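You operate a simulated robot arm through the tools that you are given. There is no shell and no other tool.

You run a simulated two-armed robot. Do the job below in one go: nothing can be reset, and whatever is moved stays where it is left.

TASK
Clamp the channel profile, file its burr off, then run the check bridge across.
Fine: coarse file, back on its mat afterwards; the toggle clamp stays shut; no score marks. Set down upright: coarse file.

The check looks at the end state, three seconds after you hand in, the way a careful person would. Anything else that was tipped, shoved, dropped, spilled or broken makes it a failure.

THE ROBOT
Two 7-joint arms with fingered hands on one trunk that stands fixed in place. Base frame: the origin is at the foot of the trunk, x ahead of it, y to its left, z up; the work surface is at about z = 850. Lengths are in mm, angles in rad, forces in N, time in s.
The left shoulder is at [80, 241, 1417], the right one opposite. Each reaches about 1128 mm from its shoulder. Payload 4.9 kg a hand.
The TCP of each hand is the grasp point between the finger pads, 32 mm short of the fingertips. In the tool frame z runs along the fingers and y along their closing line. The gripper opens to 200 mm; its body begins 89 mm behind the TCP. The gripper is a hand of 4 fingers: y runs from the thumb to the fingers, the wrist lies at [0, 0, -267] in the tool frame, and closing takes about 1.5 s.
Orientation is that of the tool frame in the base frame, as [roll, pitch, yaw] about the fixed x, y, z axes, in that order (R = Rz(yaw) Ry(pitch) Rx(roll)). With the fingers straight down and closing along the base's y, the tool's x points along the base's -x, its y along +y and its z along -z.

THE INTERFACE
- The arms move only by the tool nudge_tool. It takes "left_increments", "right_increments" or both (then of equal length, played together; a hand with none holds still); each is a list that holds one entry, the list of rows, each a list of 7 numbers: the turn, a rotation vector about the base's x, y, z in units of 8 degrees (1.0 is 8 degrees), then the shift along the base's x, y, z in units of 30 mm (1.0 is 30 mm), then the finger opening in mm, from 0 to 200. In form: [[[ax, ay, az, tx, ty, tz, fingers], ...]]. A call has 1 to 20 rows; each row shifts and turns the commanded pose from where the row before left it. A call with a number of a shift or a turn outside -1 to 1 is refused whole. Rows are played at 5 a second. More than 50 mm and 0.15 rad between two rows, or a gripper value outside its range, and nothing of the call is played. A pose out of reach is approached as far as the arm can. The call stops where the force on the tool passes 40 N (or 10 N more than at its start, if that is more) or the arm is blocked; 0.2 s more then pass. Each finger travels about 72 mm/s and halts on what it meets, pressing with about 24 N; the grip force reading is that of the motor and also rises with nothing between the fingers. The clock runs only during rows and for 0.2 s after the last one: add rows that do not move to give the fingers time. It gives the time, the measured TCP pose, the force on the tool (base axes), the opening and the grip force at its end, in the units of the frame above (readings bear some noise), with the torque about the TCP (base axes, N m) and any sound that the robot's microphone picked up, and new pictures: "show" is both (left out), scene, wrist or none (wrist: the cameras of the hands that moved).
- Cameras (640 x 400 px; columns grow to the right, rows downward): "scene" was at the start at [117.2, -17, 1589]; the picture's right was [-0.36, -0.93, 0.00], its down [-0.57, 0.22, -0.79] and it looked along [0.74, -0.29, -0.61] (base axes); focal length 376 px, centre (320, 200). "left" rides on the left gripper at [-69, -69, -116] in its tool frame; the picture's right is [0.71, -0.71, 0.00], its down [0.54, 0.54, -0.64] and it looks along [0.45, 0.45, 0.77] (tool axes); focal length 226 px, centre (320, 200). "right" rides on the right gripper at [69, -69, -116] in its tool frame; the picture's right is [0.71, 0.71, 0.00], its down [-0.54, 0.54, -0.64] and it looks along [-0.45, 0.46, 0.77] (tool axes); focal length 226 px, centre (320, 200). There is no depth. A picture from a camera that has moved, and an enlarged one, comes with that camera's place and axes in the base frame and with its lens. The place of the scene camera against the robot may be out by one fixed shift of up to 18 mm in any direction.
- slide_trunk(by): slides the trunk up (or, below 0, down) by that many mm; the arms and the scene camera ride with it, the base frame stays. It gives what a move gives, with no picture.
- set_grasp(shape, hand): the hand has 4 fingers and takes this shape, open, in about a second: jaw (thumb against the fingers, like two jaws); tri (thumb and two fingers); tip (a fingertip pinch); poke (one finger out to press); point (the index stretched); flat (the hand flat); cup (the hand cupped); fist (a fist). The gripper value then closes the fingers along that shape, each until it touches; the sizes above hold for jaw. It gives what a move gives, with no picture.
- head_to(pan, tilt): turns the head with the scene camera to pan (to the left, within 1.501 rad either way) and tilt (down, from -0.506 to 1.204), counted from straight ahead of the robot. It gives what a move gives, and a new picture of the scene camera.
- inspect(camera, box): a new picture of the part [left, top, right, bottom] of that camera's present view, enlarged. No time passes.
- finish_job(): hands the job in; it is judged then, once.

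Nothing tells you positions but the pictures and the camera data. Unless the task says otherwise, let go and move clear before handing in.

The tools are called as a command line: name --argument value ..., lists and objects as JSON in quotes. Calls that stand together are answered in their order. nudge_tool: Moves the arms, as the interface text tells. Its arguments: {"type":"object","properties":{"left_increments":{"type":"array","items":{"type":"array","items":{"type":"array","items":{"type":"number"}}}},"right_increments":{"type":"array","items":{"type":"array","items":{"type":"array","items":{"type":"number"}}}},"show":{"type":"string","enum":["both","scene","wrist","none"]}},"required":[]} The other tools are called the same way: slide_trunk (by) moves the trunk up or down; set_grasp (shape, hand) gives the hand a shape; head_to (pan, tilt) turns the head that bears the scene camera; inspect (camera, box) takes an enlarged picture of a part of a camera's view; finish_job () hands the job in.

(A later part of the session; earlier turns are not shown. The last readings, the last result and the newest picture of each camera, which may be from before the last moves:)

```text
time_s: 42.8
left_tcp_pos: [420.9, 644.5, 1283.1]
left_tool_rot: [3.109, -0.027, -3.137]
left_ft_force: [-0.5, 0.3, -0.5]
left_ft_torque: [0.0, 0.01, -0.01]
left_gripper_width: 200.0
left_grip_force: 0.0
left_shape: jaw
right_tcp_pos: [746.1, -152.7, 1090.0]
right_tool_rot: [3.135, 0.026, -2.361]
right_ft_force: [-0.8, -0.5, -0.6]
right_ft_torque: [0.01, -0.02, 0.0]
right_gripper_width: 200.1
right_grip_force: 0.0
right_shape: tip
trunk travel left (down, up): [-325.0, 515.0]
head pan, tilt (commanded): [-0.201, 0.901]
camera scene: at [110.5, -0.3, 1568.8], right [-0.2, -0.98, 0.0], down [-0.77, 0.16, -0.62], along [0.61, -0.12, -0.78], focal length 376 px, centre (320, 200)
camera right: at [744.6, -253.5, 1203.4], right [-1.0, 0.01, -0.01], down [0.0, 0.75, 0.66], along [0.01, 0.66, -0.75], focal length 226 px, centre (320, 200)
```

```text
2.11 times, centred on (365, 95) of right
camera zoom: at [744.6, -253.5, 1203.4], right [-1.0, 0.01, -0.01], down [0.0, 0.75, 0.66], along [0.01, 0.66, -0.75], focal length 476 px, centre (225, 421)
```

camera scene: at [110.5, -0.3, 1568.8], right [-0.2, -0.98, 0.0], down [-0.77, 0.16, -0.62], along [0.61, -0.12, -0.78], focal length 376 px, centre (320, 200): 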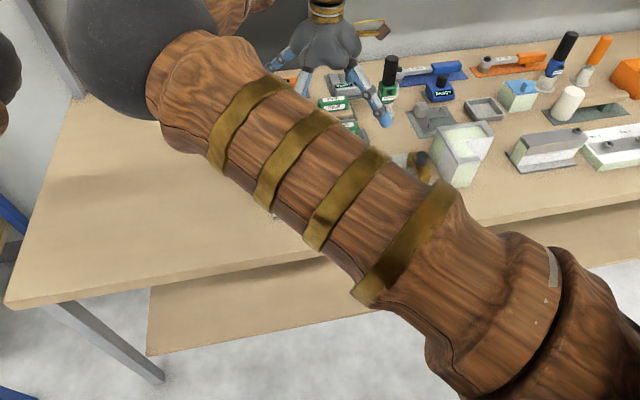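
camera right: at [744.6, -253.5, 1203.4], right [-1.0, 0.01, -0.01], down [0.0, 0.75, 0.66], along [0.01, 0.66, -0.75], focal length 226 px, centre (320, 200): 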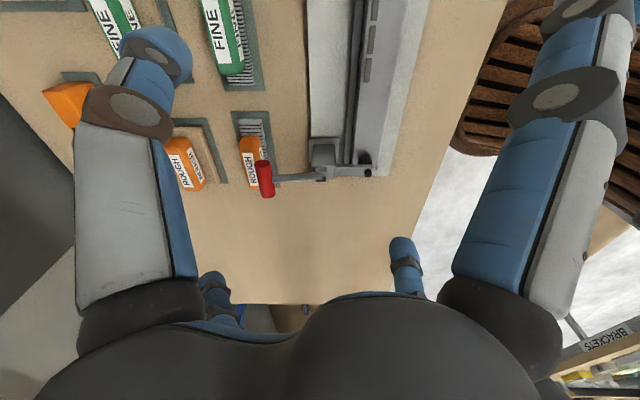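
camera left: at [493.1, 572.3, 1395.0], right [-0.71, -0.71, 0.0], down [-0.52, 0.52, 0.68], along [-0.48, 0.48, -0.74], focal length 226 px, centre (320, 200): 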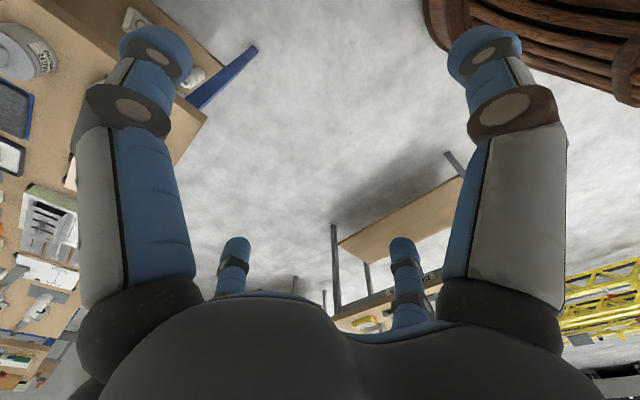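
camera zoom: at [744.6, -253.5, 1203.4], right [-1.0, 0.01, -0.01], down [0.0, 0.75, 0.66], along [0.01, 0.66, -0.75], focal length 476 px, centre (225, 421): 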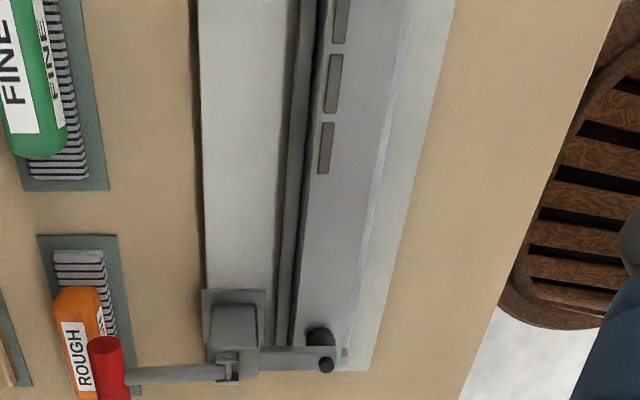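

Orange grip spans x 842–869, y about −94…−12; red handle end is at y ≈ −45; channel top spans x ≈ 659–698 with the burr along its back edge. I'll finish the yaw to 90° and partially close to see the tip pinch behaviour.

nudge_tool --right_increments '[[[0, 0, 0.94, 0, 0, 0, 100], [0, 0, 0.94, 0, 0, 0, 100], [0, 0, 0.94, 0, 0, 0, 100], [0, 0, 0.94, 0, 0, 0, 100], [0, 0, 0.94, 0, 0, 0, 100], [0, 0, 0.93, 0, 0, 0, 100], [0, 0, 0, 0, 0, 0, 100], [0, 0, 0, 0, 0, 0, 100]]]' --show "both"

inspect --camera "scene" --box '[200, 0, 440, 150]'

```text
time_s: 44.6
left_tcp_pos: [420.9, 644.8, 1283.7]
left_tool_rot: [3.108, -0.028, -3.138]
left_ft_force: [-0.1, -0.7, -0.5]
left_ft_torque: [-0.04, -0.01, -0.03]
left_gripper_width: 199.9
left_grip_force: 0.2
left_shape: jaw
right_tcp_pos: [747.5, -151.8, 1090.6]
right_tool_rot: [3.134, 0.025, -1.576]
right_ft_force: [-0.2, 0.2, 0.6]
right_ft_torque: [0.0, -0.01, 0.0]
right_gripper_width: 100.3
right_grip_force: 0.0
right_shape: tip
trunk travel left (down, up): [-325.0, 515.0]
head pan, tilt (commanded): [-0.201, 0.901]
camera scene: at [110.4, -0.3, 1568.8], right [-0.2, -0.98, 0.0], down [-0.77, 0.16, -0.62], along [0.61, -0.12, -0.78], focal length 376 px, centre (320, 200)
camera right: at [816.3, -225.1, 1203.3], right [-0.71, -0.7, -0.01], down [-0.53, 0.53, 0.66], along [-0.46, 0.48, -0.75], focal length 226 px, centre (320, 200)
```

scene: 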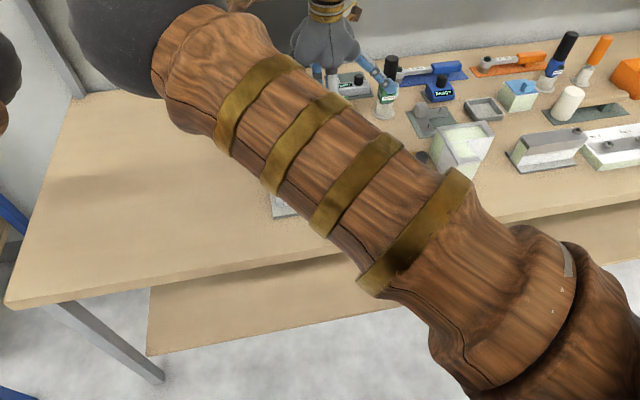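
right: 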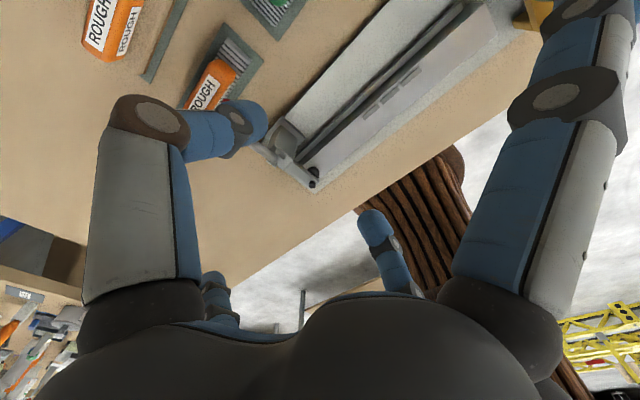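

```text
2.67 times, centred on (320, 75) of scene
camera zoom: at [110.4, -0.3, 1568.8], right [-0.2, -0.98, 0.0], down [-0.77, 0.16, -0.62], along [0.61, -0.12, -0.78], focal length 1002 px, centre (320, 533)
```

zoom: 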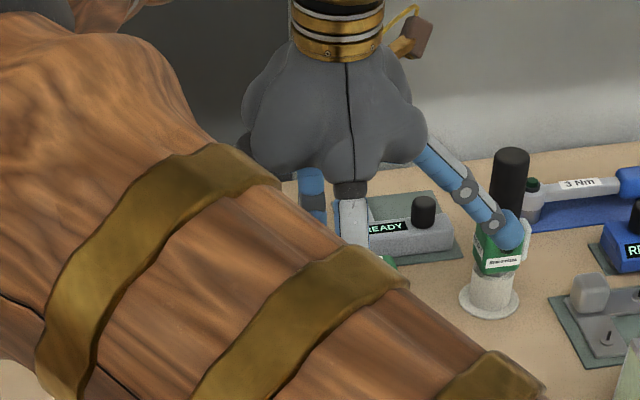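

Tip pinch works as hoped: thumb now on the +x side, finger on the −x side, the other two splayed high. I'll move above the file's +y part at (856, −25) and descend in stages.

nudge_tool --right_increments '[[[0, 0, 0, 0.72, 0.845, 0, 90], [0, 0, 0, 0.72, 0.845, 0, 90], [0, 0, 0, 0.72, 0.845, 0, 90], [0, 0, 0, 0.72, 0.845, 0, 90], [0, 0, 0, 0.72, 0.845, 0, 90], [0, 0, 0, 0, 0, -0.9, 90], [0, 0, 0, 0, 0, -0.9, 90], [0, 0, 0, 0, 0, -0.9, 90], [0, 0, 0, 0, 0, 0, 90], [0, 0, 0, 0, 0, 0, 90]]]' --show "wrist"

inspect --camera "right" --box '[200, 60, 440, 260]'

```text
time_s: 46.8
left_tcp_pos: [420.3, 644.0, 1283.8]
left_tool_rot: [3.108, -0.028, -3.138]
left_ft_force: [-0.2, -0.1, -0.8]
left_ft_torque: [0.01, -0.04, 0.0]
left_gripper_width: 200.1
left_grip_force: 0.1
left_shape: jaw
right_tcp_pos: [854.7, -27.1, 1008.4]
right_tool_rot: [3.135, 0.025, -1.576]
right_ft_force: [-0.1, -0.3, -0.7]
right_ft_torque: [-0.01, 0.0, 0.01]
right_gripper_width: 90.3
right_grip_force: 0.0
right_shape: tip
trunk travel left (down, up): [-325.0, 515.0]
head pan, tilt (commanded): [-0.201, 0.901]
camera right: at [924.4, -98.5, 1122.1], right [-0.71, -0.7, -0.01], down [-0.53, 0.53, 0.66], along [-0.46, 0.48, -0.75], focal length 226 px, centre (320, 200)
```

right: 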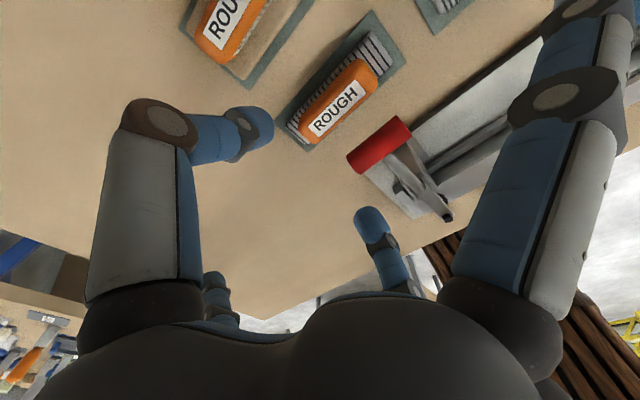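

```text
2.00 times, centred on (320, 160) of right
camera zoom: at [924.4, -98.5, 1122.1], right [-0.71, -0.7, -0.01], down [-0.53, 0.53, 0.66], along [-0.46, 0.48, -0.75], focal length 452 px, centre (320, 280)
```

zoom: 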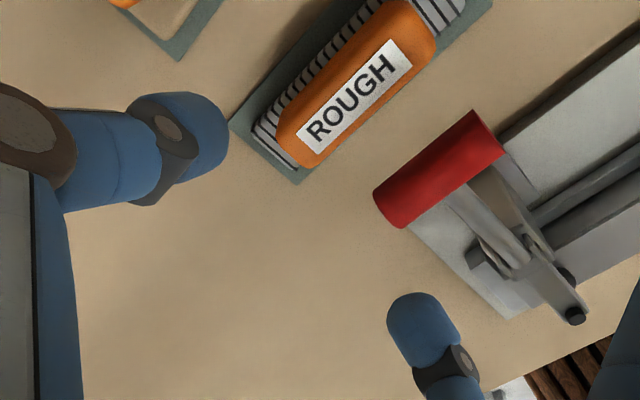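

The view confirms clearance (red grip end y ≈ −43, file grip ends y ≈ −13). I'll shift 3 mm left, descend to pinch height with an 80 mm opening.

nudge_tool --right_increments '[[[0, 0, 0, 0.05, 0.1, -0.8, 80], [0, 0, 0, 0, 0, -0.8, 80], [0, 0, 0, 0, 0, -0.8, 80], [0, 0, 0, 0, 0, -0.7, 80], [0, 0, 0, 0, 0, 0, 80], [0, 0, 0, 0, 0, 0, 80]]]' --show "wrist"

inspect --camera "right" --box '[200, 60, 440, 260]'

```text
time_s: 48.2
left_tcp_pos: [420.5, 643.7, 1283.6]
left_tool_rot: [3.109, -0.027, -3.137]
left_ft_force: [-1.3, -0.1, -0.3]
left_ft_torque: [0.0, -0.01, -0.03]
left_gripper_width: 199.7
left_grip_force: 0.1
left_shape: jaw
right_tcp_pos: [856.1, -23.4, 915.5]
right_tool_rot: [3.134, 0.026, -1.575]
right_ft_force: [0.2, -0.1, 0.4]
right_ft_torque: [-0.01, -0.02, -0.05]
right_gripper_width: 80.5
right_grip_force: 0.1
right_shape: tip
trunk travel left (down, up): [-325.0, 515.0]
head pan, tilt (commanded): [-0.201, 0.901]
camera right: at [925.9, -96.3, 1029.6], right [-0.71, -0.7, -0.01], down [-0.53, 0.53, 0.66], along [-0.46, 0.48, -0.75], focal length 226 px, centre (320, 200)
```

right: 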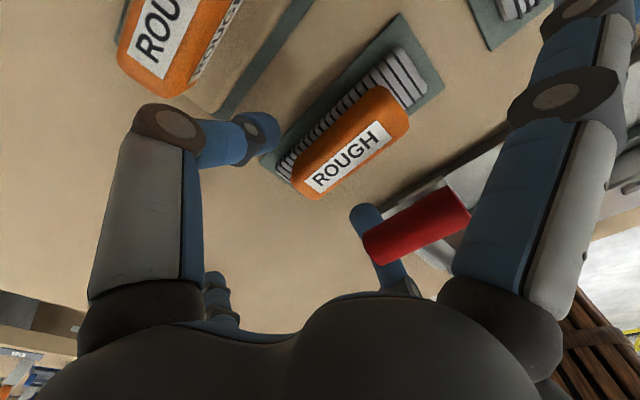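

```text
2.00 times, centred on (320, 160) of right
camera zoom: at [925.9, -96.3, 1029.6], right [-0.71, -0.7, -0.01], down [-0.53, 0.53, 0.66], along [-0.46, 0.48, -0.75], focal length 452 px, centre (320, 280)
```

zoom: 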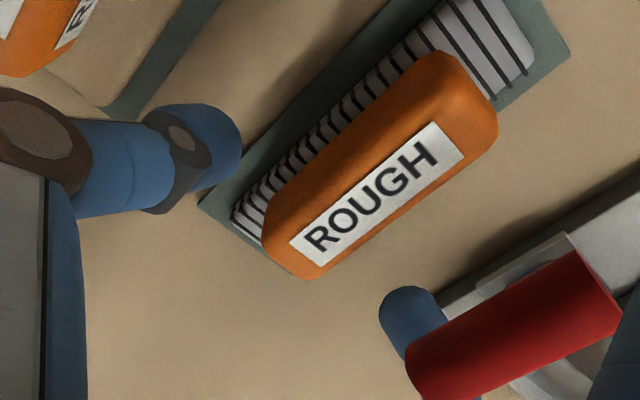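

In this close view the orange grip's centreline is about 5 mm further back than my TCP, so I correct x by +4.5 mm and close the pinch.

nudge_tool --right_increments '[[[0, 0, 0, 0.15, -0.03, 0, 80], [0, 0, 0, 0, 0, 0, 60], [0, 0, 0, 0, 0, 0, 40], [0, 0, 0, 0, 0, 0, 20], [0, 0, 0, 0, 0, 0, 10], [0, 0, 0, 0, 0, 0, 0], [0, 0, 0, 0, 0, 0, 0], [0, 0, 0, 0, 0, 0, 0]]]' --show "wrist"

inspect --camera "right" --box '[200, 60, 440, 260]'

```text
time_s: 50.0
left_tcp_pos: [421.4, 643.8, 1284.0]
left_tool_rot: [3.108, -0.028, -3.138]
left_ft_force: [0.3, -0.4, 0.4]
left_ft_torque: [0.01, 0.0, -0.03]
left_gripper_width: 199.9
left_grip_force: 0.0
left_shape: jaw
right_tcp_pos: [861.9, -25.1, 914.9]
right_tool_rot: [3.134, 0.025, -1.575]
right_ft_force: [-0.6, 0.5, -0.2]
right_ft_torque: [0.0, -0.01, 0.01]
right_gripper_width: 25.1
right_grip_force: 24.6
right_shape: tip
trunk travel left (down, up): [-325.0, 515.0]
head pan, tilt (commanded): [-0.201, 0.901]
camera right: at [930.5, -97.1, 1029.4], right [-0.71, -0.7, -0.01], down [-0.53, 0.53, 0.66], along [-0.46, 0.48, -0.75], focal length 226 px, centre (320, 200)
```

right: 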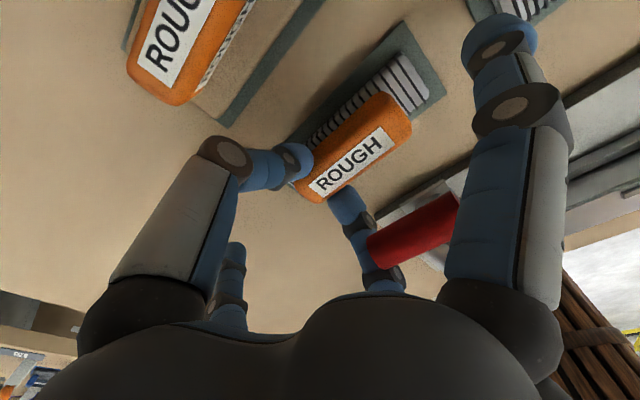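

```text
2.00 times, centred on (320, 160) of right
camera zoom: at [930.5, -97.1, 1029.4], right [-0.71, -0.7, -0.01], down [-0.53, 0.53, 0.66], along [-0.46, 0.48, -0.75], focal length 452 px, centre (320, 280)
```

zoom: 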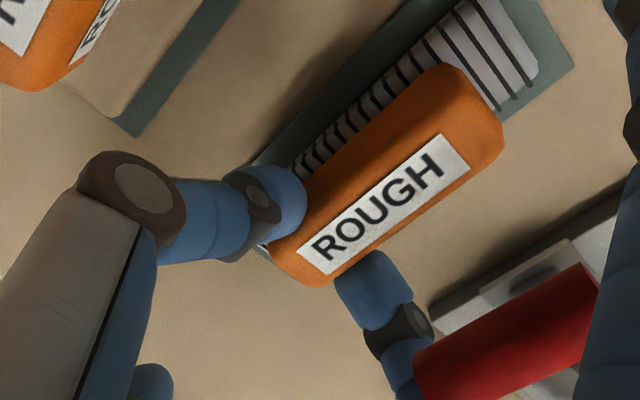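

The pinch holds at 25 mm with 24 N. I'll lift 9 mm slowly and check that the file comes along before shifting back away from the red grip.

nudge_tool --right_increments '[[[0, 0, 0, 0, 0, 0.1, 0], [0, 0, 0, 0, 0, 0.1, 0], [0, 0, 0, 0, 0, 0.1, 0], [0, 0, 0, 0, 0, 0, 0]]]' --show "wrist"

inspect --camera "right" --box '[200, 60, 440, 260]'

```text
time_s: 51.0
left_tcp_pos: [420.8, 643.7, 1283.5]
left_tool_rot: [3.109, -0.027, -3.137]
left_ft_force: [0.9, 1.1, -0.1]
left_ft_torque: [0.0, 0.04, 0.0]
left_gripper_width: 200.2
left_grip_force: 0.0
left_shape: jaw
right_tcp_pos: [861.4, -23.2, 924.3]
right_tool_rot: [3.133, 0.025, -1.577]
right_ft_force: [0.0, 0.1, -3.7]
right_ft_torque: [0.06, 0.03, 0.0]
right_gripper_width: 25.1
right_grip_force: 24.6
right_shape: tip
trunk travel left (down, up): [-325.0, 515.0]
head pan, tilt (commanded): [-0.201, 0.901]
camera right: at [930.4, -96.8, 1037.9], right [-0.71, -0.7, -0.01], down [-0.53, 0.53, 0.66], along [-0.46, 0.48, -0.75], focal length 226 px, centre (320, 200)
```

right: 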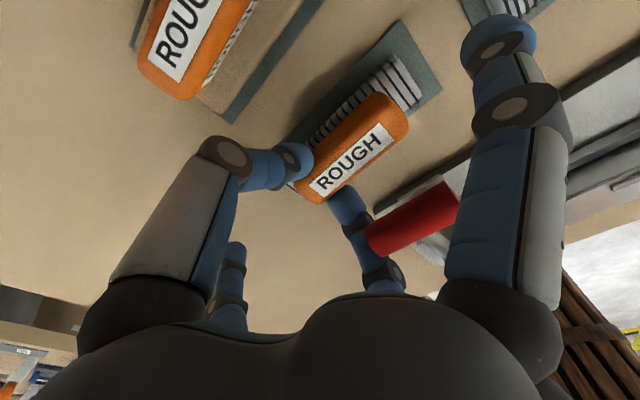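

```text
2.00 times, centred on (320, 160) of right
camera zoom: at [930.4, -96.8, 1037.9], right [-0.71, -0.7, -0.01], down [-0.53, 0.53, 0.66], along [-0.46, 0.48, -0.75], focal length 452 px, centre (320, 280)
```

zoom: 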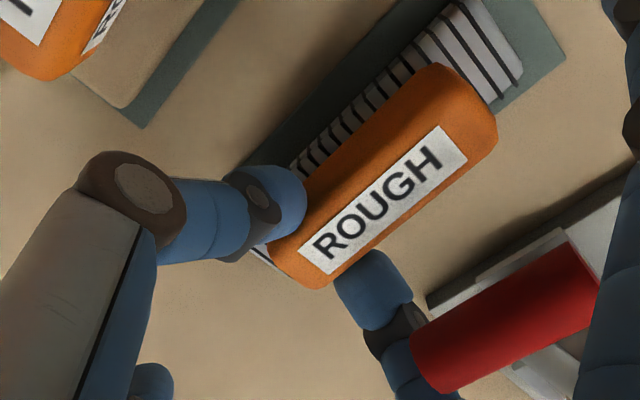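

The file is off its mat (about 3.7 N) and stays level. I'll shift +y first for more clearance to the red grip, then +x, then up.

nudge_tool --right_increments '[[[0, 0, 0, 0, 0.25, 0.05, 0], [0, 0, 0, 0, 0.25, 0.05, 0], [0, 0, 0, 0.25, 0.1, 0.1, 0], [0, 0, 0, 0.25, 0.1, 0.1, 0], [0, 0, 0, 0, 0.2, 0.5, 0], [0, 0, 0, 0, 0.2, 0.6, 0], [0, 0, 0, 0, 0.2, 0.7, 0], [0, 0, 0, 0, 0, 0.7, 0], [0, 0, 0, 0, 0, 0.7, 0], [0, 0, 0, 0, 0, 0, 0]]]' --show "wrist"

inspect --camera "right" --box '[200, 60, 440, 260]'

```text
time_s: 53.2
left_tcp_pos: [422.3, 645.1, 1283.6]
left_tool_rot: [3.108, -0.029, -3.137]
left_ft_force: [-0.6, -0.1, -0.4]
left_ft_torque: [0.01, -0.01, -0.02]
left_gripper_width: 199.9
left_grip_force: 0.0
left_shape: jaw
right_tcp_pos: [877.5, 15.9, 1030.2]
right_tool_rot: [3.133, 0.026, -1.575]
right_ft_force: [0.4, 1.3, -2.5]
right_ft_torque: [0.08, -0.02, -0.02]
right_gripper_width: 25.0
right_grip_force: 24.4
right_shape: tip
trunk travel left (down, up): [-325.0, 515.0]
head pan, tilt (commanded): [-0.201, 0.901]
camera right: at [945.7, -57.4, 1142.6], right [-0.71, -0.7, -0.01], down [-0.53, 0.53, 0.66], along [-0.46, 0.48, -0.75], focal length 226 px, centre (320, 200)
```

right: 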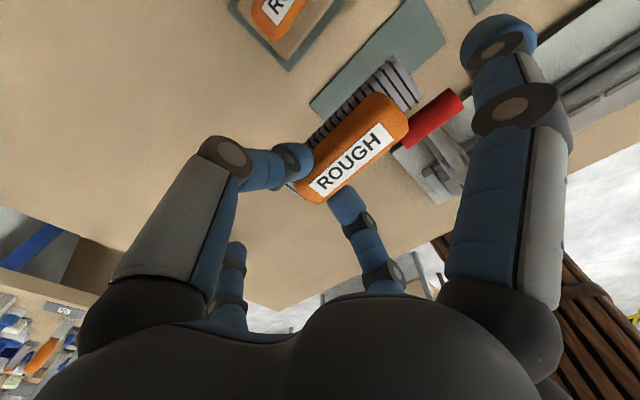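

```text
2.00 times, centred on (320, 160) of right
camera zoom: at [945.7, -57.4, 1142.6], right [-0.71, -0.7, -0.01], down [-0.53, 0.53, 0.66], along [-0.46, 0.48, -0.75], focal length 452 px, centre (320, 280)
```

zoom: 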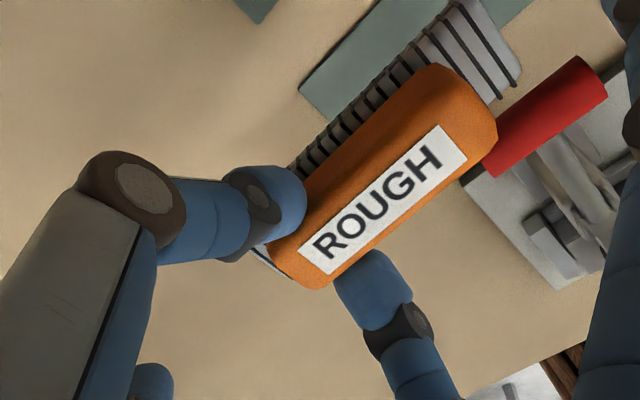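

The file is held level and clear. The splayed fingers would hit the clamp arm while filing, so I'll set the file down upright on the free table to the left and regrasp it with all four fingers. First a quick scene check for arm clearance.

head_to --pan 0.15 --tilt 0.75

```text
time_s: 54.0
left_tcp_pos: [421.8, 644.5, 1283.5]
left_tool_rot: [3.107, -0.028, -3.138]
left_ft_force: [0.2, -0.6, -0.7]
left_ft_torque: [-0.01, -0.01, 0.02]
left_gripper_width: 199.9
left_grip_force: 0.1
left_shape: jaw
right_tcp_pos: [875.4, 14.9, 1030.2]
right_tool_rot: [3.134, 0.025, -1.576]
right_ft_force: [-0.2, 0.0, -3.2]
right_ft_torque: [0.03, 0.01, -0.01]
right_gripper_width: 25.1
right_grip_force: 23.9
right_shape: tip
trunk travel left (down, up): [-325.0, 515.0]
head pan, tilt (commanded): [0.15, 0.75]
camera scene: at [118.7, 27.1, 1580.6], right [0.15, -0.99, 0.0], down [-0.68, -0.1, -0.73], along [0.72, 0.11, -0.68], focal length 376 px, centre (320, 200)
```

scene: 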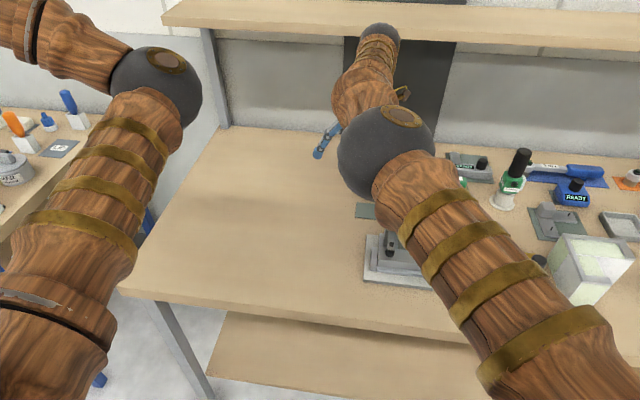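

Arms are well apart and the left table area is bare. I'll carry the file left, then forward, and lower it toward the table at about (800, 85).

nudge_tool --right_increments '[[[0, 0, 0, 0, 0.8, 0, 0], [0, 0, 0, 0, 0.8, 0, 0], [0, 0, 0, -0.2, 0.8, 0, 0], [0, 0, 0, -0.8, 0.8, 0, 0], [0, 0, 0, -0.8, 0, 0, 0], [0, 0, 0, -0.75, 0, -0.5, 0], [0, 0, 0, 0, 0, -0.8, 0], [0, 0, 0, 0, 0, -0.8, 0], [0, 0, 0, 0, 0, -0.8, 0], [0, 0, 0, 0, 0, -0.5, 0], [0, 0, 0, 0, 0, 0, 0]]]' --show "both"

```text
time_s: 56.4
left_tcp_pos: [420.8, 645.5, 1283.1]
left_tool_rot: [3.108, -0.027, -3.139]
left_ft_force: [-0.4, -0.4, -0.7]
left_ft_torque: [0.01, -0.01, 0.02]
left_gripper_width: 199.9
left_grip_force: 0.1
left_shape: jaw
right_tcp_pos: [798.7, 111.0, 927.8]
right_tool_rot: [3.135, 0.025, -1.577]
right_ft_force: [-0.8, 0.5, -3.0]
right_ft_torque: [0.05, -0.01, 0.02]
right_gripper_width: 25.1
right_grip_force: 24.0
right_shape: tip
trunk travel left (down, up): [-325.0, 515.0]
head pan, tilt (commanded): [0.15, 0.75]
camera scene: at [118.4, 27.3, 1580.7], right [0.15, -0.99, 0.0], down [-0.67, -0.1, -0.73], along [0.72, 0.11, -0.68], focal length 376 px, centre (320, 200)
camera right: at [868.9, 37.7, 1041.4], right [-0.71, -0.7, -0.01], down [-0.53, 0.53, 0.66], along [-0.46, 0.48, -0.75], focal length 226 px, centre (320, 200)
```

scene: 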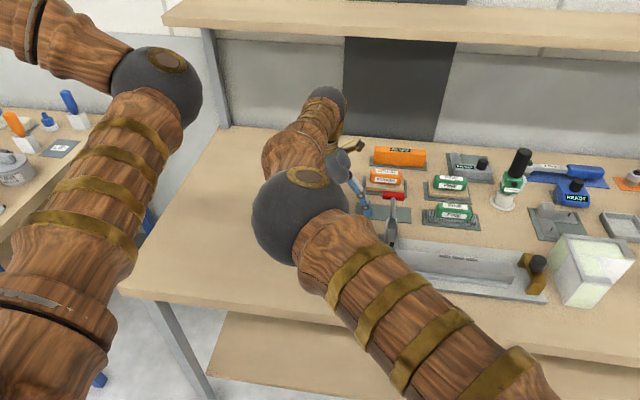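
right: 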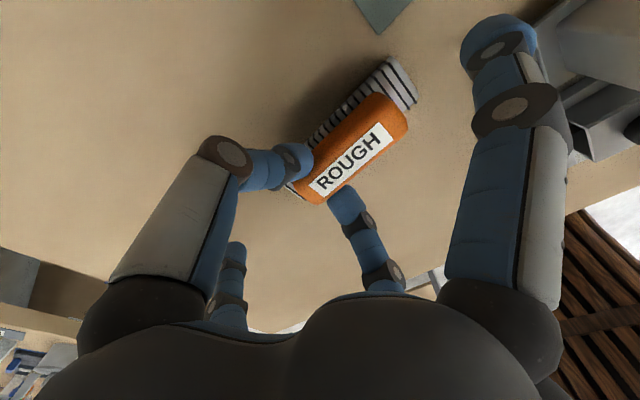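

nudge_tool --right_increments '[[[0, 0, 0, 0, 0, -0.15, 0], [0, 0, 0, 0, 0, -0.15, 0], [0, 0, 0, 0, 0, -0.1, 0], [0, 0, 0, 0, 0, 0, 0]]]' --show "none"

inspect --camera "scene" --box '[340, 180, 580, 320]'

inspect --camera "scene" --box '[480, 220, 580, 320]'

```text
time_s: 57.4
left_tcp_pos: [421.3, 644.2, 1282.6]
left_tool_rot: [3.11, -0.03, -3.137]
left_ft_force: [0.0, -0.1, 0.2]
left_ft_torque: [0.0, -0.02, -0.02]
left_gripper_width: 199.8
left_grip_force: 0.0
left_shape: jaw
right_tcp_pos: [798.9, 110.1, 916.2]
right_tool_rot: [3.133, 0.027, -1.577]
right_ft_force: [0.3, 0.0, -2.5]
right_ft_torque: [-0.02, -0.03, 0.03]
right_gripper_width: 24.9
right_grip_force: 24.3
right_shape: tip
trunk travel left (down, up): [-325.0, 515.0]
head pan, tilt (commanded): [0.15, 0.75]
```

```text
2.67 times, centred on (460, 250) of scene
camera zoom: at [118.7, 27.4, 1580.7], right [0.15, -0.99, 0.0], down [-0.67, -0.1, -0.73], along [0.72, 0.11, -0.68], focal length 1002 px, centre (-53, 67)
```

zoom: 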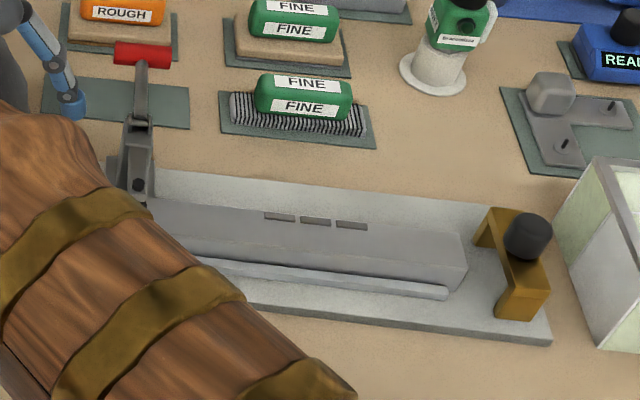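

```text
4.00 times, centred on (530, 270) of scene
camera zoom: at [118.7, 27.4, 1580.7], right [0.15, -0.99, 0.0], down [-0.67, -0.1, -0.73], along [0.72, 0.11, -0.68], focal length 1502 px, centre (-520, -80)
```

zoom: 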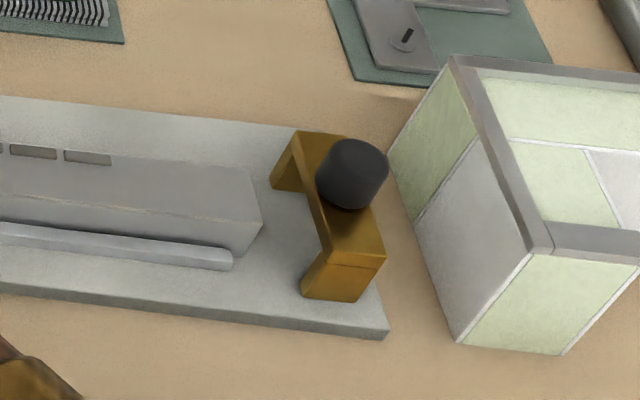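

The scene view now shows the whole fixture clearly, bridge included. I continue lowering the file in small steps until it touches the table.

nudge_tool --right_increments '[[[0, 0, 0, 0, 0, -0.07, 0], [0, 0, 0, 0, 0, 0, 0]]]' --show "none"

nudge_tool --right_increments '[[[0, 0, 0, 0, 0, -0.07, 0], [0, 0, 0, 0, 0, 0, 0]]]' --show "none"

nudge_tool --right_increments '[[[0, 0, 0, 0, 0, -0.06, 0], [0, 0, 0, 0, 0, 0, 0]]]' --show "wrist"

```text
time_s: 58.0
left_tcp_pos: [420.5, 644.2, 1284.2]
left_tool_rot: [3.108, -0.03, -3.138]
left_ft_force: [-0.9, 0.0, -0.8]
left_ft_torque: [-0.01, -0.02, 0.01]
left_gripper_width: 199.9
left_grip_force: 0.1
left_shape: jaw
right_tcp_pos: [798.4, 111.0, 913.0]
right_tool_rot: [3.134, 0.026, -1.576]
right_ft_force: [-0.7, -0.3, -1.8]
right_ft_torque: [-0.01, -0.02, -0.02]
right_gripper_width: 25.3
right_grip_force: 23.6
right_shape: tip
trunk travel left (down, up): [-325.0, 515.0]
head pan, tilt (commanded): [0.15, 0.75]
```

```text
time_s: 58.6
left_tcp_pos: [420.6, 644.4, 1283.0]
left_tool_rot: [3.109, -0.029, -3.138]
left_ft_force: [0.6, 0.9, -0.1]
left_ft_torque: [-0.01, 0.0, 0.0]
left_gripper_width: 200.1
left_grip_force: 0.1
left_shape: jaw
right_tcp_pos: [799.7, 111.2, 911.9]
right_tool_rot: [3.133, 0.025, -1.576]
right_ft_force: [-0.7, 0.6, 4.3]
right_ft_torque: [-0.06, 0.0, 0.02]
right_gripper_width: 24.9
right_grip_force: 24.3
right_shape: tip
trunk travel left (down, up): [-325.0, 515.0]
head pan, tilt (commanded): [0.15, 0.75]
```

```text
time_s: 59.2
left_tcp_pos: [420.3, 644.2, 1284.7]
left_tool_rot: [3.109, -0.026, -3.139]
left_ft_force: [-0.7, 0.9, -0.3]
left_ft_torque: [0.01, -0.01, -0.02]
left_gripper_width: 199.9
left_grip_force: 0.1
left_shape: jaw
right_tcp_pos: [799.9, 111.6, 911.8]
right_tool_rot: [3.137, 0.03, -1.576]
right_ft_force: [2.7, -0.4, 13.9]
right_ft_torque: [-0.03, -0.09, -0.02]
right_gripper_width: 25.4
right_grip_force: 23.9
right_shape: tip
trunk travel left (down, up): [-325.0, 515.0]
head pan, tilt (commanded): [0.15, 0.75]
camera right: at [867.9, 38.2, 1025.2], right [-0.71, -0.7, -0.02], down [-0.54, 0.53, 0.66], along [-0.46, 0.48, -0.75], focal length 226 px, centre (320, 200)
```

right: 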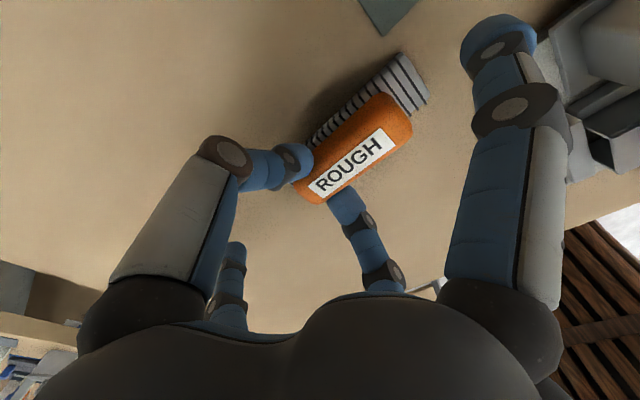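

The file stands on the table. I relieve the pressure, open the pinch, and lift away.

nudge_tool --right_increments '[[[0, 0, 0, 0, 0, 0.07, 0], [0, 0, 0, 0, 0, 0, 30], [0, 0, 0, 0, 0, 0, 40], [0, 0, 0, 0, 0, 0, 60], [0, 0, 0, 0, 0, 0, 80], [0, 0, 0, 0, 0, 0.6, 90], [0, 0, 0, 0, 0, 0.9, 100], [0, 0, 0, 0, 0, 0.9, 120], [0, 0, 0, 0, 0, 0.9, 120], [0, 0, 0, 0, 0, 0, 120]]]' --show "wrist"

set_grasp --hand "right" --shape "jaw"

```text
time_s: 61.4
left_tcp_pos: [419.4, 644.5, 1284.8]
left_tool_rot: [3.107, -0.028, -3.139]
left_ft_force: [-0.6, -0.1, -0.1]
left_ft_torque: [0.01, -0.02, 0.03]
left_gripper_width: 199.8
left_grip_force: 0.0
left_shape: jaw
right_tcp_pos: [799.3, 111.2, 1010.2]
right_tool_rot: [3.132, 0.027, -1.576]
right_ft_force: [0.1, -0.4, -0.2]
right_ft_torque: [-0.01, 0.0, -0.01]
right_gripper_width: 119.5
right_grip_force: 0.0
right_shape: tip
trunk travel left (down, up): [-325.0, 515.0]
head pan, tilt (commanded): [0.15, 0.75]
camera right: at [868.3, 38.2, 1123.9], right [-0.71, -0.7, -0.01], down [-0.53, 0.53, 0.66], along [-0.46, 0.48, -0.75], focal length 226 px, centre (320, 200)
```

right: 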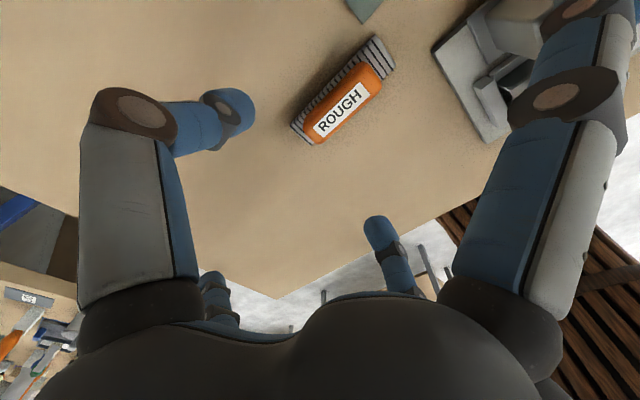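

```text
time_s: 62.3
left_tcp_pos: [420.3, 644.7, 1283.2]
left_tool_rot: [3.107, -0.028, -3.138]
left_ft_force: [0.0, 1.1, -0.5]
left_ft_torque: [0.0, 0.03, -0.03]
left_gripper_width: 200.0
left_grip_force: 0.1
left_shape: jaw
right_tcp_pos: [798.8, 111.3, 1011.7]
right_tool_rot: [3.135, 0.026, -1.576]
right_ft_force: [0.3, 0.5, -0.2]
right_ft_torque: [-0.03, 0.02, 0.02]
right_gripper_width: 200.0
right_grip_force: 0.1
right_shape: jaw
trunk travel left (down, up): [-325.0, 515.0]
head pan, tilt (commanded): [0.15, 0.75]
```

The file stands upright. Now in jaw shape, I'll zoom to locate the file precisely for a centred four-finger grasp.

inspect --camera "right" --box '[260, 20, 420, 160]'

```text
2.86 times, centred on (340, 90) of right
camera zoom: at [868.1, 38.1, 1124.1], right [-0.71, -0.7, -0.01], down [-0.53, 0.53, 0.66], along [-0.46, 0.48, -0.75], focal length 646 px, centre (263, 514)
```

zoom: 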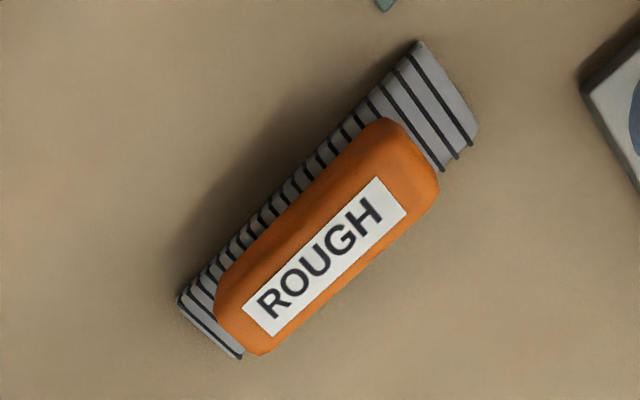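

File centre is at (799, 84). I'll centre above it, descend with a 120 mm opening and close all four fingers.

nudge_tool --right_increments '[[[0, 0, 0, 0, -0.45, 0, 120], [0, 0, 0, 0, -0.45, 0, 120], [0, 0, 0, 0, 0, -0.5, 120], [0, 0, 0, 0, 0, -0.8, 120], [0, 0, 0, 0, 0, -0.8, 120], [0, 0, 0, 0, 0, -0.8, 120], [0, 0, 0, 0, 0, -0.6, 120], [0, 0, 0, 0, 0, 0, 120], [0, 0, 0, 0, 0, 0, 120]]]' --show "wrist"

```text
time_s: 64.3
left_tcp_pos: [420.5, 644.7, 1282.7]
left_tool_rot: [3.109, -0.028, -3.137]
left_ft_force: [0.4, -0.4, -0.7]
left_ft_torque: [0.01, 0.01, -0.02]
left_gripper_width: 199.9
left_grip_force: 0.1
left_shape: jaw
right_tcp_pos: [799.0, 83.4, 905.8]
right_tool_rot: [3.135, 0.027, -1.577]
right_ft_force: [-0.3, 1.3, 0.5]
right_ft_torque: [0.01, -0.03, 0.01]
right_gripper_width: 120.7
right_grip_force: 0.0
right_shape: jaw
trunk travel left (down, up): [-325.0, 515.0]
head pan, tilt (commanded): [0.15, 0.75]
camera right: at [868.4, 11.2, 1019.9], right [-0.71, -0.7, -0.01], down [-0.53, 0.53, 0.66], along [-0.46, 0.48, -0.75], focal length 226 px, centre (320, 200)
```

right: 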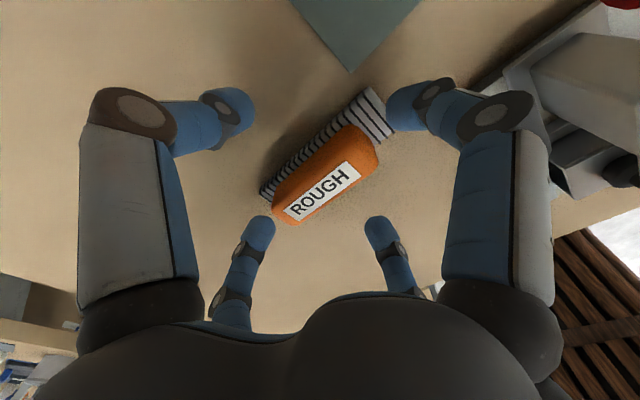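

The fingers surround the file. Closing now.

nudge_tool --right_increments '[[[0, 0, 0, 0, 0, 0, 90], [0, 0, 0, 0, 0, 0, 60], [0, 0, 0, 0, 0, 0, 30], [0, 0, 0, 0, 0, 0, 0], [0, 0, 0, 0, 0, 0, 0], [0, 0, 0, 0, 0, 0, 0], [0, 0, 0, 0, 0, 0, 0], [0, 0, 0, 0, 0, 0, 0]]]' --show "wrist"

inspect --camera "right" --box '[220, 60, 420, 260]'

```text
time_s: 66.1
left_tcp_pos: [421.1, 644.8, 1282.9]
left_tool_rot: [3.108, -0.028, -3.138]
left_ft_force: [-1.0, -0.5, 1.0]
left_ft_torque: [0.0, -0.02, -0.01]
left_gripper_width: 199.9
left_grip_force: 0.0
left_shape: jaw
right_tcp_pos: [799.3, 83.9, 907.1]
right_tool_rot: [3.135, 0.026, -1.576]
right_ft_force: [0.8, 0.5, 0.5]
right_ft_torque: [0.0, -0.02, -0.03]
right_gripper_width: 45.3
right_grip_force: 24.5
right_shape: jaw
trunk travel left (down, up): [-325.0, 515.0]
head pan, tilt (commanded): [0.15, 0.75]
camera right: at [868.6, 11.1, 1019.8], right [-0.71, -0.7, -0.01], down [-0.53, 0.53, 0.66], along [-0.46, 0.48, -0.75], focal length 226 px, centre (320, 200)
```

right: 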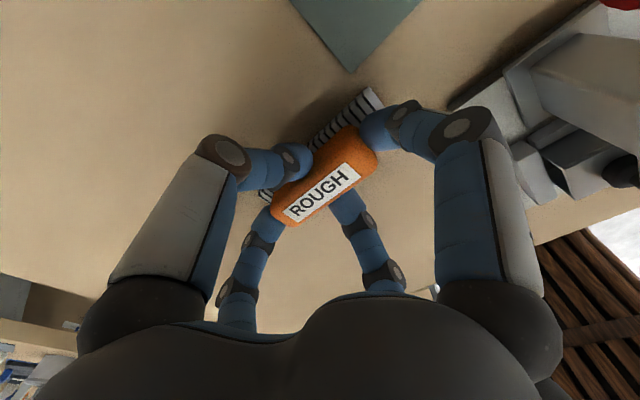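

```text
2.00 times, centred on (320, 160) of right
camera zoom: at [868.6, 11.1, 1019.8], right [-0.71, -0.7, -0.01], down [-0.53, 0.53, 0.66], along [-0.46, 0.48, -0.75], focal length 452 px, centre (320, 280)
```

zoom: 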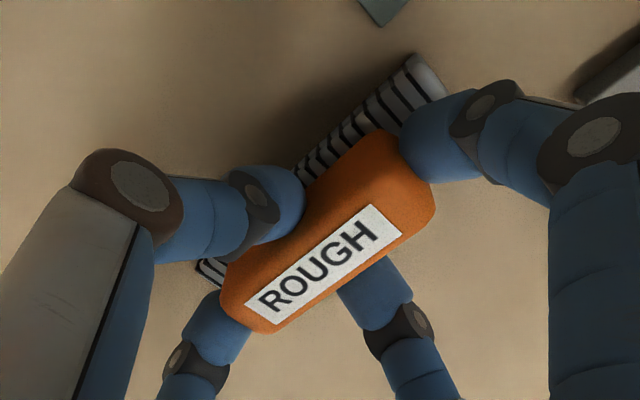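

All four fingers hold the file firmly. I lift it to z 1040 and carry it over the clamp to above the burrs.

nudge_tool --right_increments '[[[0, 0, 0, 0, 0, 0.4, 0], [0, 0, 0, 0, 0, 0.8, 0], [0, 0, 0, 0, 0, 1, 0], [0, 0, 0, 0, 0, 1, 0], [0, 0, 0, 0, 0, 1, 0], [0, 0, 0, 0, 0, 0.3, 0], [0, 0, 0, 0, 0, 0, 0]]]' --show "wrist"

nudge_tool --right_increments '[[[0, 0, 0, -0.34, -0.93, 0, 0], [0, 0, 0, -0.34, -0.93, 0, 0], [0, 0, 0, -0.34, -0.93, 0, 0], [0, 0, 0, -0.34, -0.93, 0, 0], [0, 0, 0, -0.34, -0.93, 0, 0], [0, 0, 0, -0.34, -0.93, 0, 0], [0, 0, 0, -0.34, -0.93, 0, 0], [0, 0, 0, -0.34, -0.93, 0, 0], [0, 0, 0, -0.34, -0.93, 0, 0], [0, 0, 0, -0.34, -0.93, 0, 0], [0, 0, 0, -0.34, -0.93, 0, 0], [0, 0, 0, 0, 0, 0, 0], [0, 0, 0, 0, 0, 0, 0]]]' --show "both"

```text
time_s: 67.7
left_tcp_pos: [421.3, 644.5, 1283.0]
left_tool_rot: [3.108, -0.028, -3.138]
left_ft_force: [0.4, -0.3, 0.1]
left_ft_torque: [0.0, 0.01, 0.0]
left_gripper_width: 199.8
left_grip_force: 0.1
left_shape: jaw
right_tcp_pos: [799.8, 83.9, 1042.0]
right_tool_rot: [3.133, 0.028, -1.577]
right_ft_force: [0.2, -0.1, -3.0]
right_ft_torque: [-0.01, 0.05, -0.01]
right_gripper_width: 45.3
right_grip_force: 24.0
right_shape: jaw
trunk travel left (down, up): [-325.0, 515.0]
head pan, tilt (commanded): [0.15, 0.75]
camera right: at [868.9, 11.0, 1154.8], right [-0.71, -0.7, -0.01], down [-0.53, 0.53, 0.66], along [-0.46, 0.48, -0.75], focal length 226 px, centre (320, 200)
```

right: 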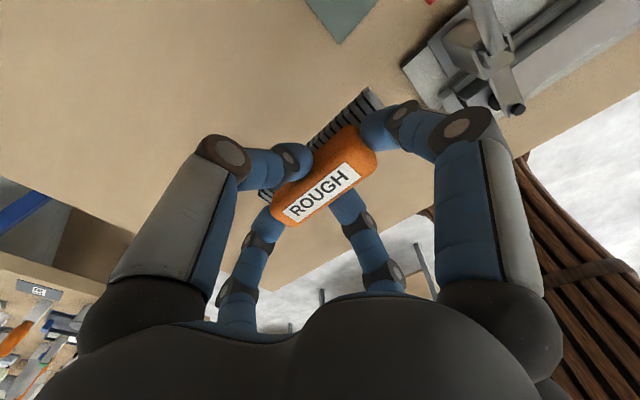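

```text
time_s: 70.5
left_tcp_pos: [420.6, 644.8, 1283.8]
left_tool_rot: [3.108, -0.028, -3.139]
left_ft_force: [0.7, 0.6, 0.0]
left_ft_torque: [-0.02, 0.0, 0.02]
left_gripper_width: 199.9
left_grip_force: 0.1
left_shape: jaw
right_tcp_pos: [687.2, -223.2, 1041.1]
right_tool_rot: [3.134, 0.027, -1.576]
right_ft_force: [0.3, 0.0, -3.8]
right_ft_torque: [0.01, 0.0, 0.03]
right_gripper_width: 45.5
right_grip_force: 23.8
right_shape: jaw
trunk travel left (down, up): [-325.0, 515.0]
head pan, tilt (commanded): [0.15, 0.75]
camera scene: at [118.7, 27.2, 1580.7], right [0.15, -0.99, 0.0], down [-0.67, -0.1, -0.73], along [0.72, 0.11, -0.68], focal length 376 px, centre (320, 200)
camera right: at [756.4, -295.8, 1155.3], right [-0.71, -0.7, -0.01], down [-0.53, 0.53, 0.66], along [-0.46, 0.48, -0.75], focal length 226 px, centre (320, 200)
```

scene: 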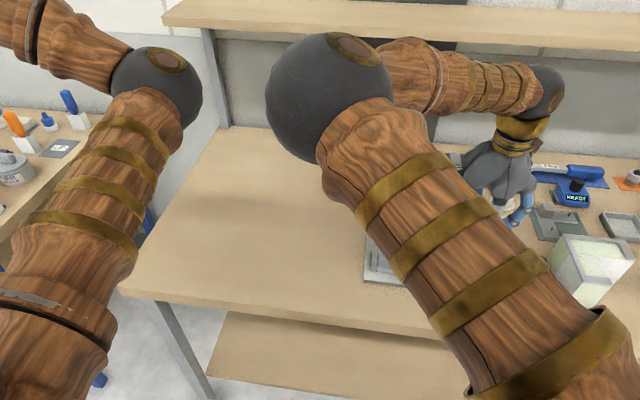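
right: 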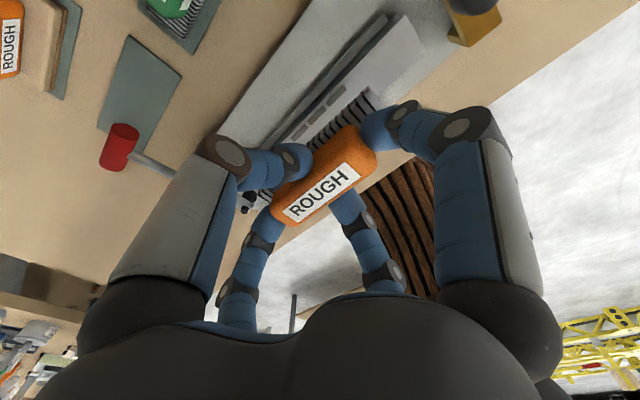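

The burrs are visible right beside the file. I zoom to measure them relative to the hand.

inspect --camera "right" --box '[240, 20, 440, 200]'

```text
2.22 times, centred on (340, 110) of right
camera zoom: at [756.4, -295.8, 1155.3], right [-0.71, -0.7, -0.01], down [-0.53, 0.53, 0.66], along [-0.46, 0.48, -0.75], focal length 502 px, centre (276, 400)
```

zoom: 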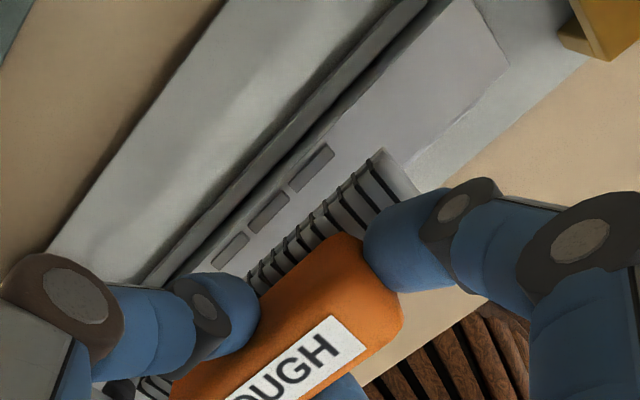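

Burrs are at x ≈ 695, y −253/−223/−195. I centre the file on them and descend slowly until contact.

nudge_tool --right_increments '[[[0, 0, 0, 0.08, 0, -0.8, 0], [0, 0, 0, 0, 0, -0.8, 0], [0, 0, 0, 0, 0, -0.6, 0], [0, 0, 0, 0, 0, 0, 0]]]' --show "none"

nudge_tool --right_increments '[[[0, 0, 0, 0, 0, -0.1, 0], [0, 0, 0, 0, 0, -0.1, 0], [0, 0, 0, 0, 0, 0, 0]]]' --show "wrist"

```text
time_s: 71.5
left_tcp_pos: [421.5, 644.9, 1283.2]
left_tool_rot: [3.108, -0.028, -3.137]
left_ft_force: [-0.4, -1.0, 0.7]
left_ft_torque: [-0.02, -0.01, 0.0]
left_gripper_width: 200.0
left_grip_force: 0.0
left_shape: jaw
right_tcp_pos: [690.8, -222.8, 974.1]
right_tool_rot: [3.135, 0.026, -1.578]
right_ft_force: [-0.3, -0.2, -3.1]
right_ft_torque: [-0.03, 0.01, -0.02]
right_gripper_width: 45.2
right_grip_force: 23.5
right_shape: jaw
trunk travel left (down, up): [-325.0, 515.0]
head pan, tilt (commanded): [0.15, 0.75]
```

```text
time_s: 72.3
left_tcp_pos: [421.0, 644.9, 1283.3]
left_tool_rot: [3.108, -0.028, -3.138]
left_ft_force: [0.2, 0.0, -0.1]
left_ft_torque: [0.03, -0.03, -0.02]
left_gripper_width: 199.5
left_grip_force: 0.0
left_shape: jaw
right_tcp_pos: [689.5, -223.6, 967.9]
right_tool_rot: [3.135, 0.024, -1.576]
right_ft_force: [0.2, 0.1, -3.3]
right_ft_torque: [0.0, -0.03, -0.01]
right_gripper_width: 45.2
right_grip_force: 23.9
right_shape: jaw
trunk travel left (down, up): [-325.0, 515.0]
head pan, tilt (commanded): [0.15, 0.75]
camera right: at [759.0, -296.0, 1082.2], right [-0.71, -0.7, -0.01], down [-0.53, 0.53, 0.66], along [-0.46, 0.48, -0.75], focal length 226 px, centre (320, 200)
```

right: 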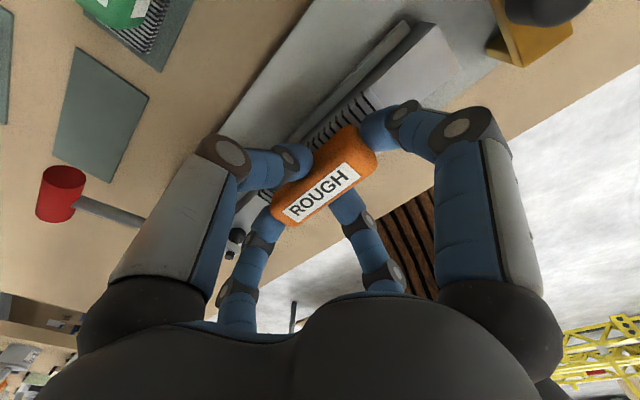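

nudge_tool --right_increments '[[[0, 0, 0, 0, 0, -0.06, 0], [0, 0, 0, 0, 0, -0.05, 0], [0, 0, 0, 0, 0, 0, 0]]]' --show "none"

nudge_tool --right_increments '[[[0, 0, 0, 0, 0, -0.06, 0], [0, 0, 0, 0, 0, 0, 0]]]' --show "none"

nudge_tool --right_increments '[[[0, 0, 0, 0, 0, -0.05, 0], [0, 0, 0, 0, 0, 0, 0]]]' --show "none"

```text
time_s: 73.1
left_tcp_pos: [419.9, 645.2, 1284.9]
left_tool_rot: [3.108, -0.027, -3.138]
left_ft_force: [-0.2, 0.2, 0.2]
left_ft_torque: [0.02, -0.01, 0.02]
left_gripper_width: 200.0
left_grip_force: 0.0
left_shape: jaw
right_tcp_pos: [689.5, -223.9, 965.1]
right_tool_rot: [3.133, 0.025, -1.576]
right_ft_force: [-0.2, -0.4, -3.5]
right_ft_torque: [-0.02, 0.02, -0.01]
right_gripper_width: 45.3
right_grip_force: 24.2
right_shape: jaw
trunk travel left (down, up): [-325.0, 515.0]
head pan, tilt (commanded): [0.15, 0.75]
```

```text
time_s: 73.7
left_tcp_pos: [420.4, 644.2, 1283.8]
left_tool_rot: [3.108, -0.029, -3.138]
left_ft_force: [0.2, 0.1, 0.9]
left_ft_torque: [0.01, 0.0, -0.01]
left_gripper_width: 200.1
left_grip_force: 0.0
left_shape: jaw
right_tcp_pos: [690.3, -223.2, 962.5]
right_tool_rot: [3.136, 0.026, -1.575]
right_ft_force: [-0.4, -0.4, -2.5]
right_ft_torque: [-0.01, -0.03, -0.02]
right_gripper_width: 45.4
right_grip_force: 23.8
right_shape: jaw
trunk travel left (down, up): [-325.0, 515.0]
head pan, tilt (commanded): [0.15, 0.75]
```

```text
time_s: 74.3
left_tcp_pos: [420.1, 643.8, 1284.0]
left_tool_rot: [3.109, -0.03, -3.14]
left_ft_force: [-0.3, 0.5, 0.1]
left_ft_torque: [0.0, 0.0, 0.03]
left_gripper_width: 199.8
left_grip_force: 0.0
left_shape: jaw
right_tcp_pos: [690.3, -225.2, 961.7]
right_tool_rot: [3.135, 0.026, -1.576]
right_ft_force: [0.7, -0.4, -3.3]
right_ft_torque: [0.0, 0.01, -0.06]
right_gripper_width: 45.2
right_grip_force: 23.7
right_shape: jaw
trunk travel left (down, up): [-325.0, 515.0]
head pan, tilt (commanded): [0.15, 0.75]
```

nudge_tool --right_increments '[[[0, 0, 0, 0, 0, -0.05, 0], [0, 0, 0, 0, 0, 0, 0]]]' --show "none"

nudge_tool --right_increments '[[[0, 0, 0, 0, 0, -0.05, 0], [0, 0, 0, 0, 0, 0, 0]]]' --show "wrist"

```text
time_s: 74.9
left_tcp_pos: [420.8, 644.8, 1283.3]
left_tool_rot: [3.109, -0.028, -3.136]
left_ft_force: [0.6, 0.7, -0.4]
left_ft_torque: [0.0, -0.04, 0.01]
left_gripper_width: 199.7
left_grip_force: 0.0
left_shape: jaw
right_tcp_pos: [690.2, -223.7, 960.0]
right_tool_rot: [3.134, 0.027, -1.576]
right_ft_force: [0.5, 0.2, -3.9]
right_ft_torque: [0.0, -0.02, 0.01]
right_gripper_width: 45.2
right_grip_force: 24.3
right_shape: jaw
trunk travel left (down, up): [-325.0, 515.0]
head pan, tilt (commanded): [0.15, 0.75]
```

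```text
time_s: 75.5
left_tcp_pos: [419.8, 644.6, 1283.6]
left_tool_rot: [3.107, -0.028, -3.139]
left_ft_force: [-0.1, 0.4, -0.6]
left_ft_torque: [-0.01, 0.01, 0.0]
left_gripper_width: 200.1
left_grip_force: 0.1
left_shape: jaw
right_tcp_pos: [689.7, -222.5, 959.1]
right_tool_rot: [3.134, 0.026, -1.575]
right_ft_force: [-0.1, 0.5, -1.4]
right_ft_torque: [0.01, -0.01, -0.02]
right_gripper_width: 45.5
right_grip_force: 23.8
right_shape: jaw
trunk travel left (down, up): [-325.0, 515.0]
head pan, tilt (commanded): [0.15, 0.75]
camera right: at [759.3, -295.8, 1072.5], right [-0.71, -0.7, -0.01], down [-0.53, 0.53, 0.66], along [-0.46, 0.48, -0.75], focal length 226 px, centre (320, 200)
```

right: 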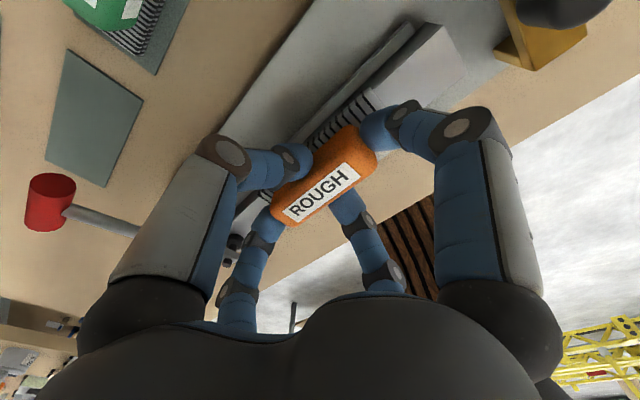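

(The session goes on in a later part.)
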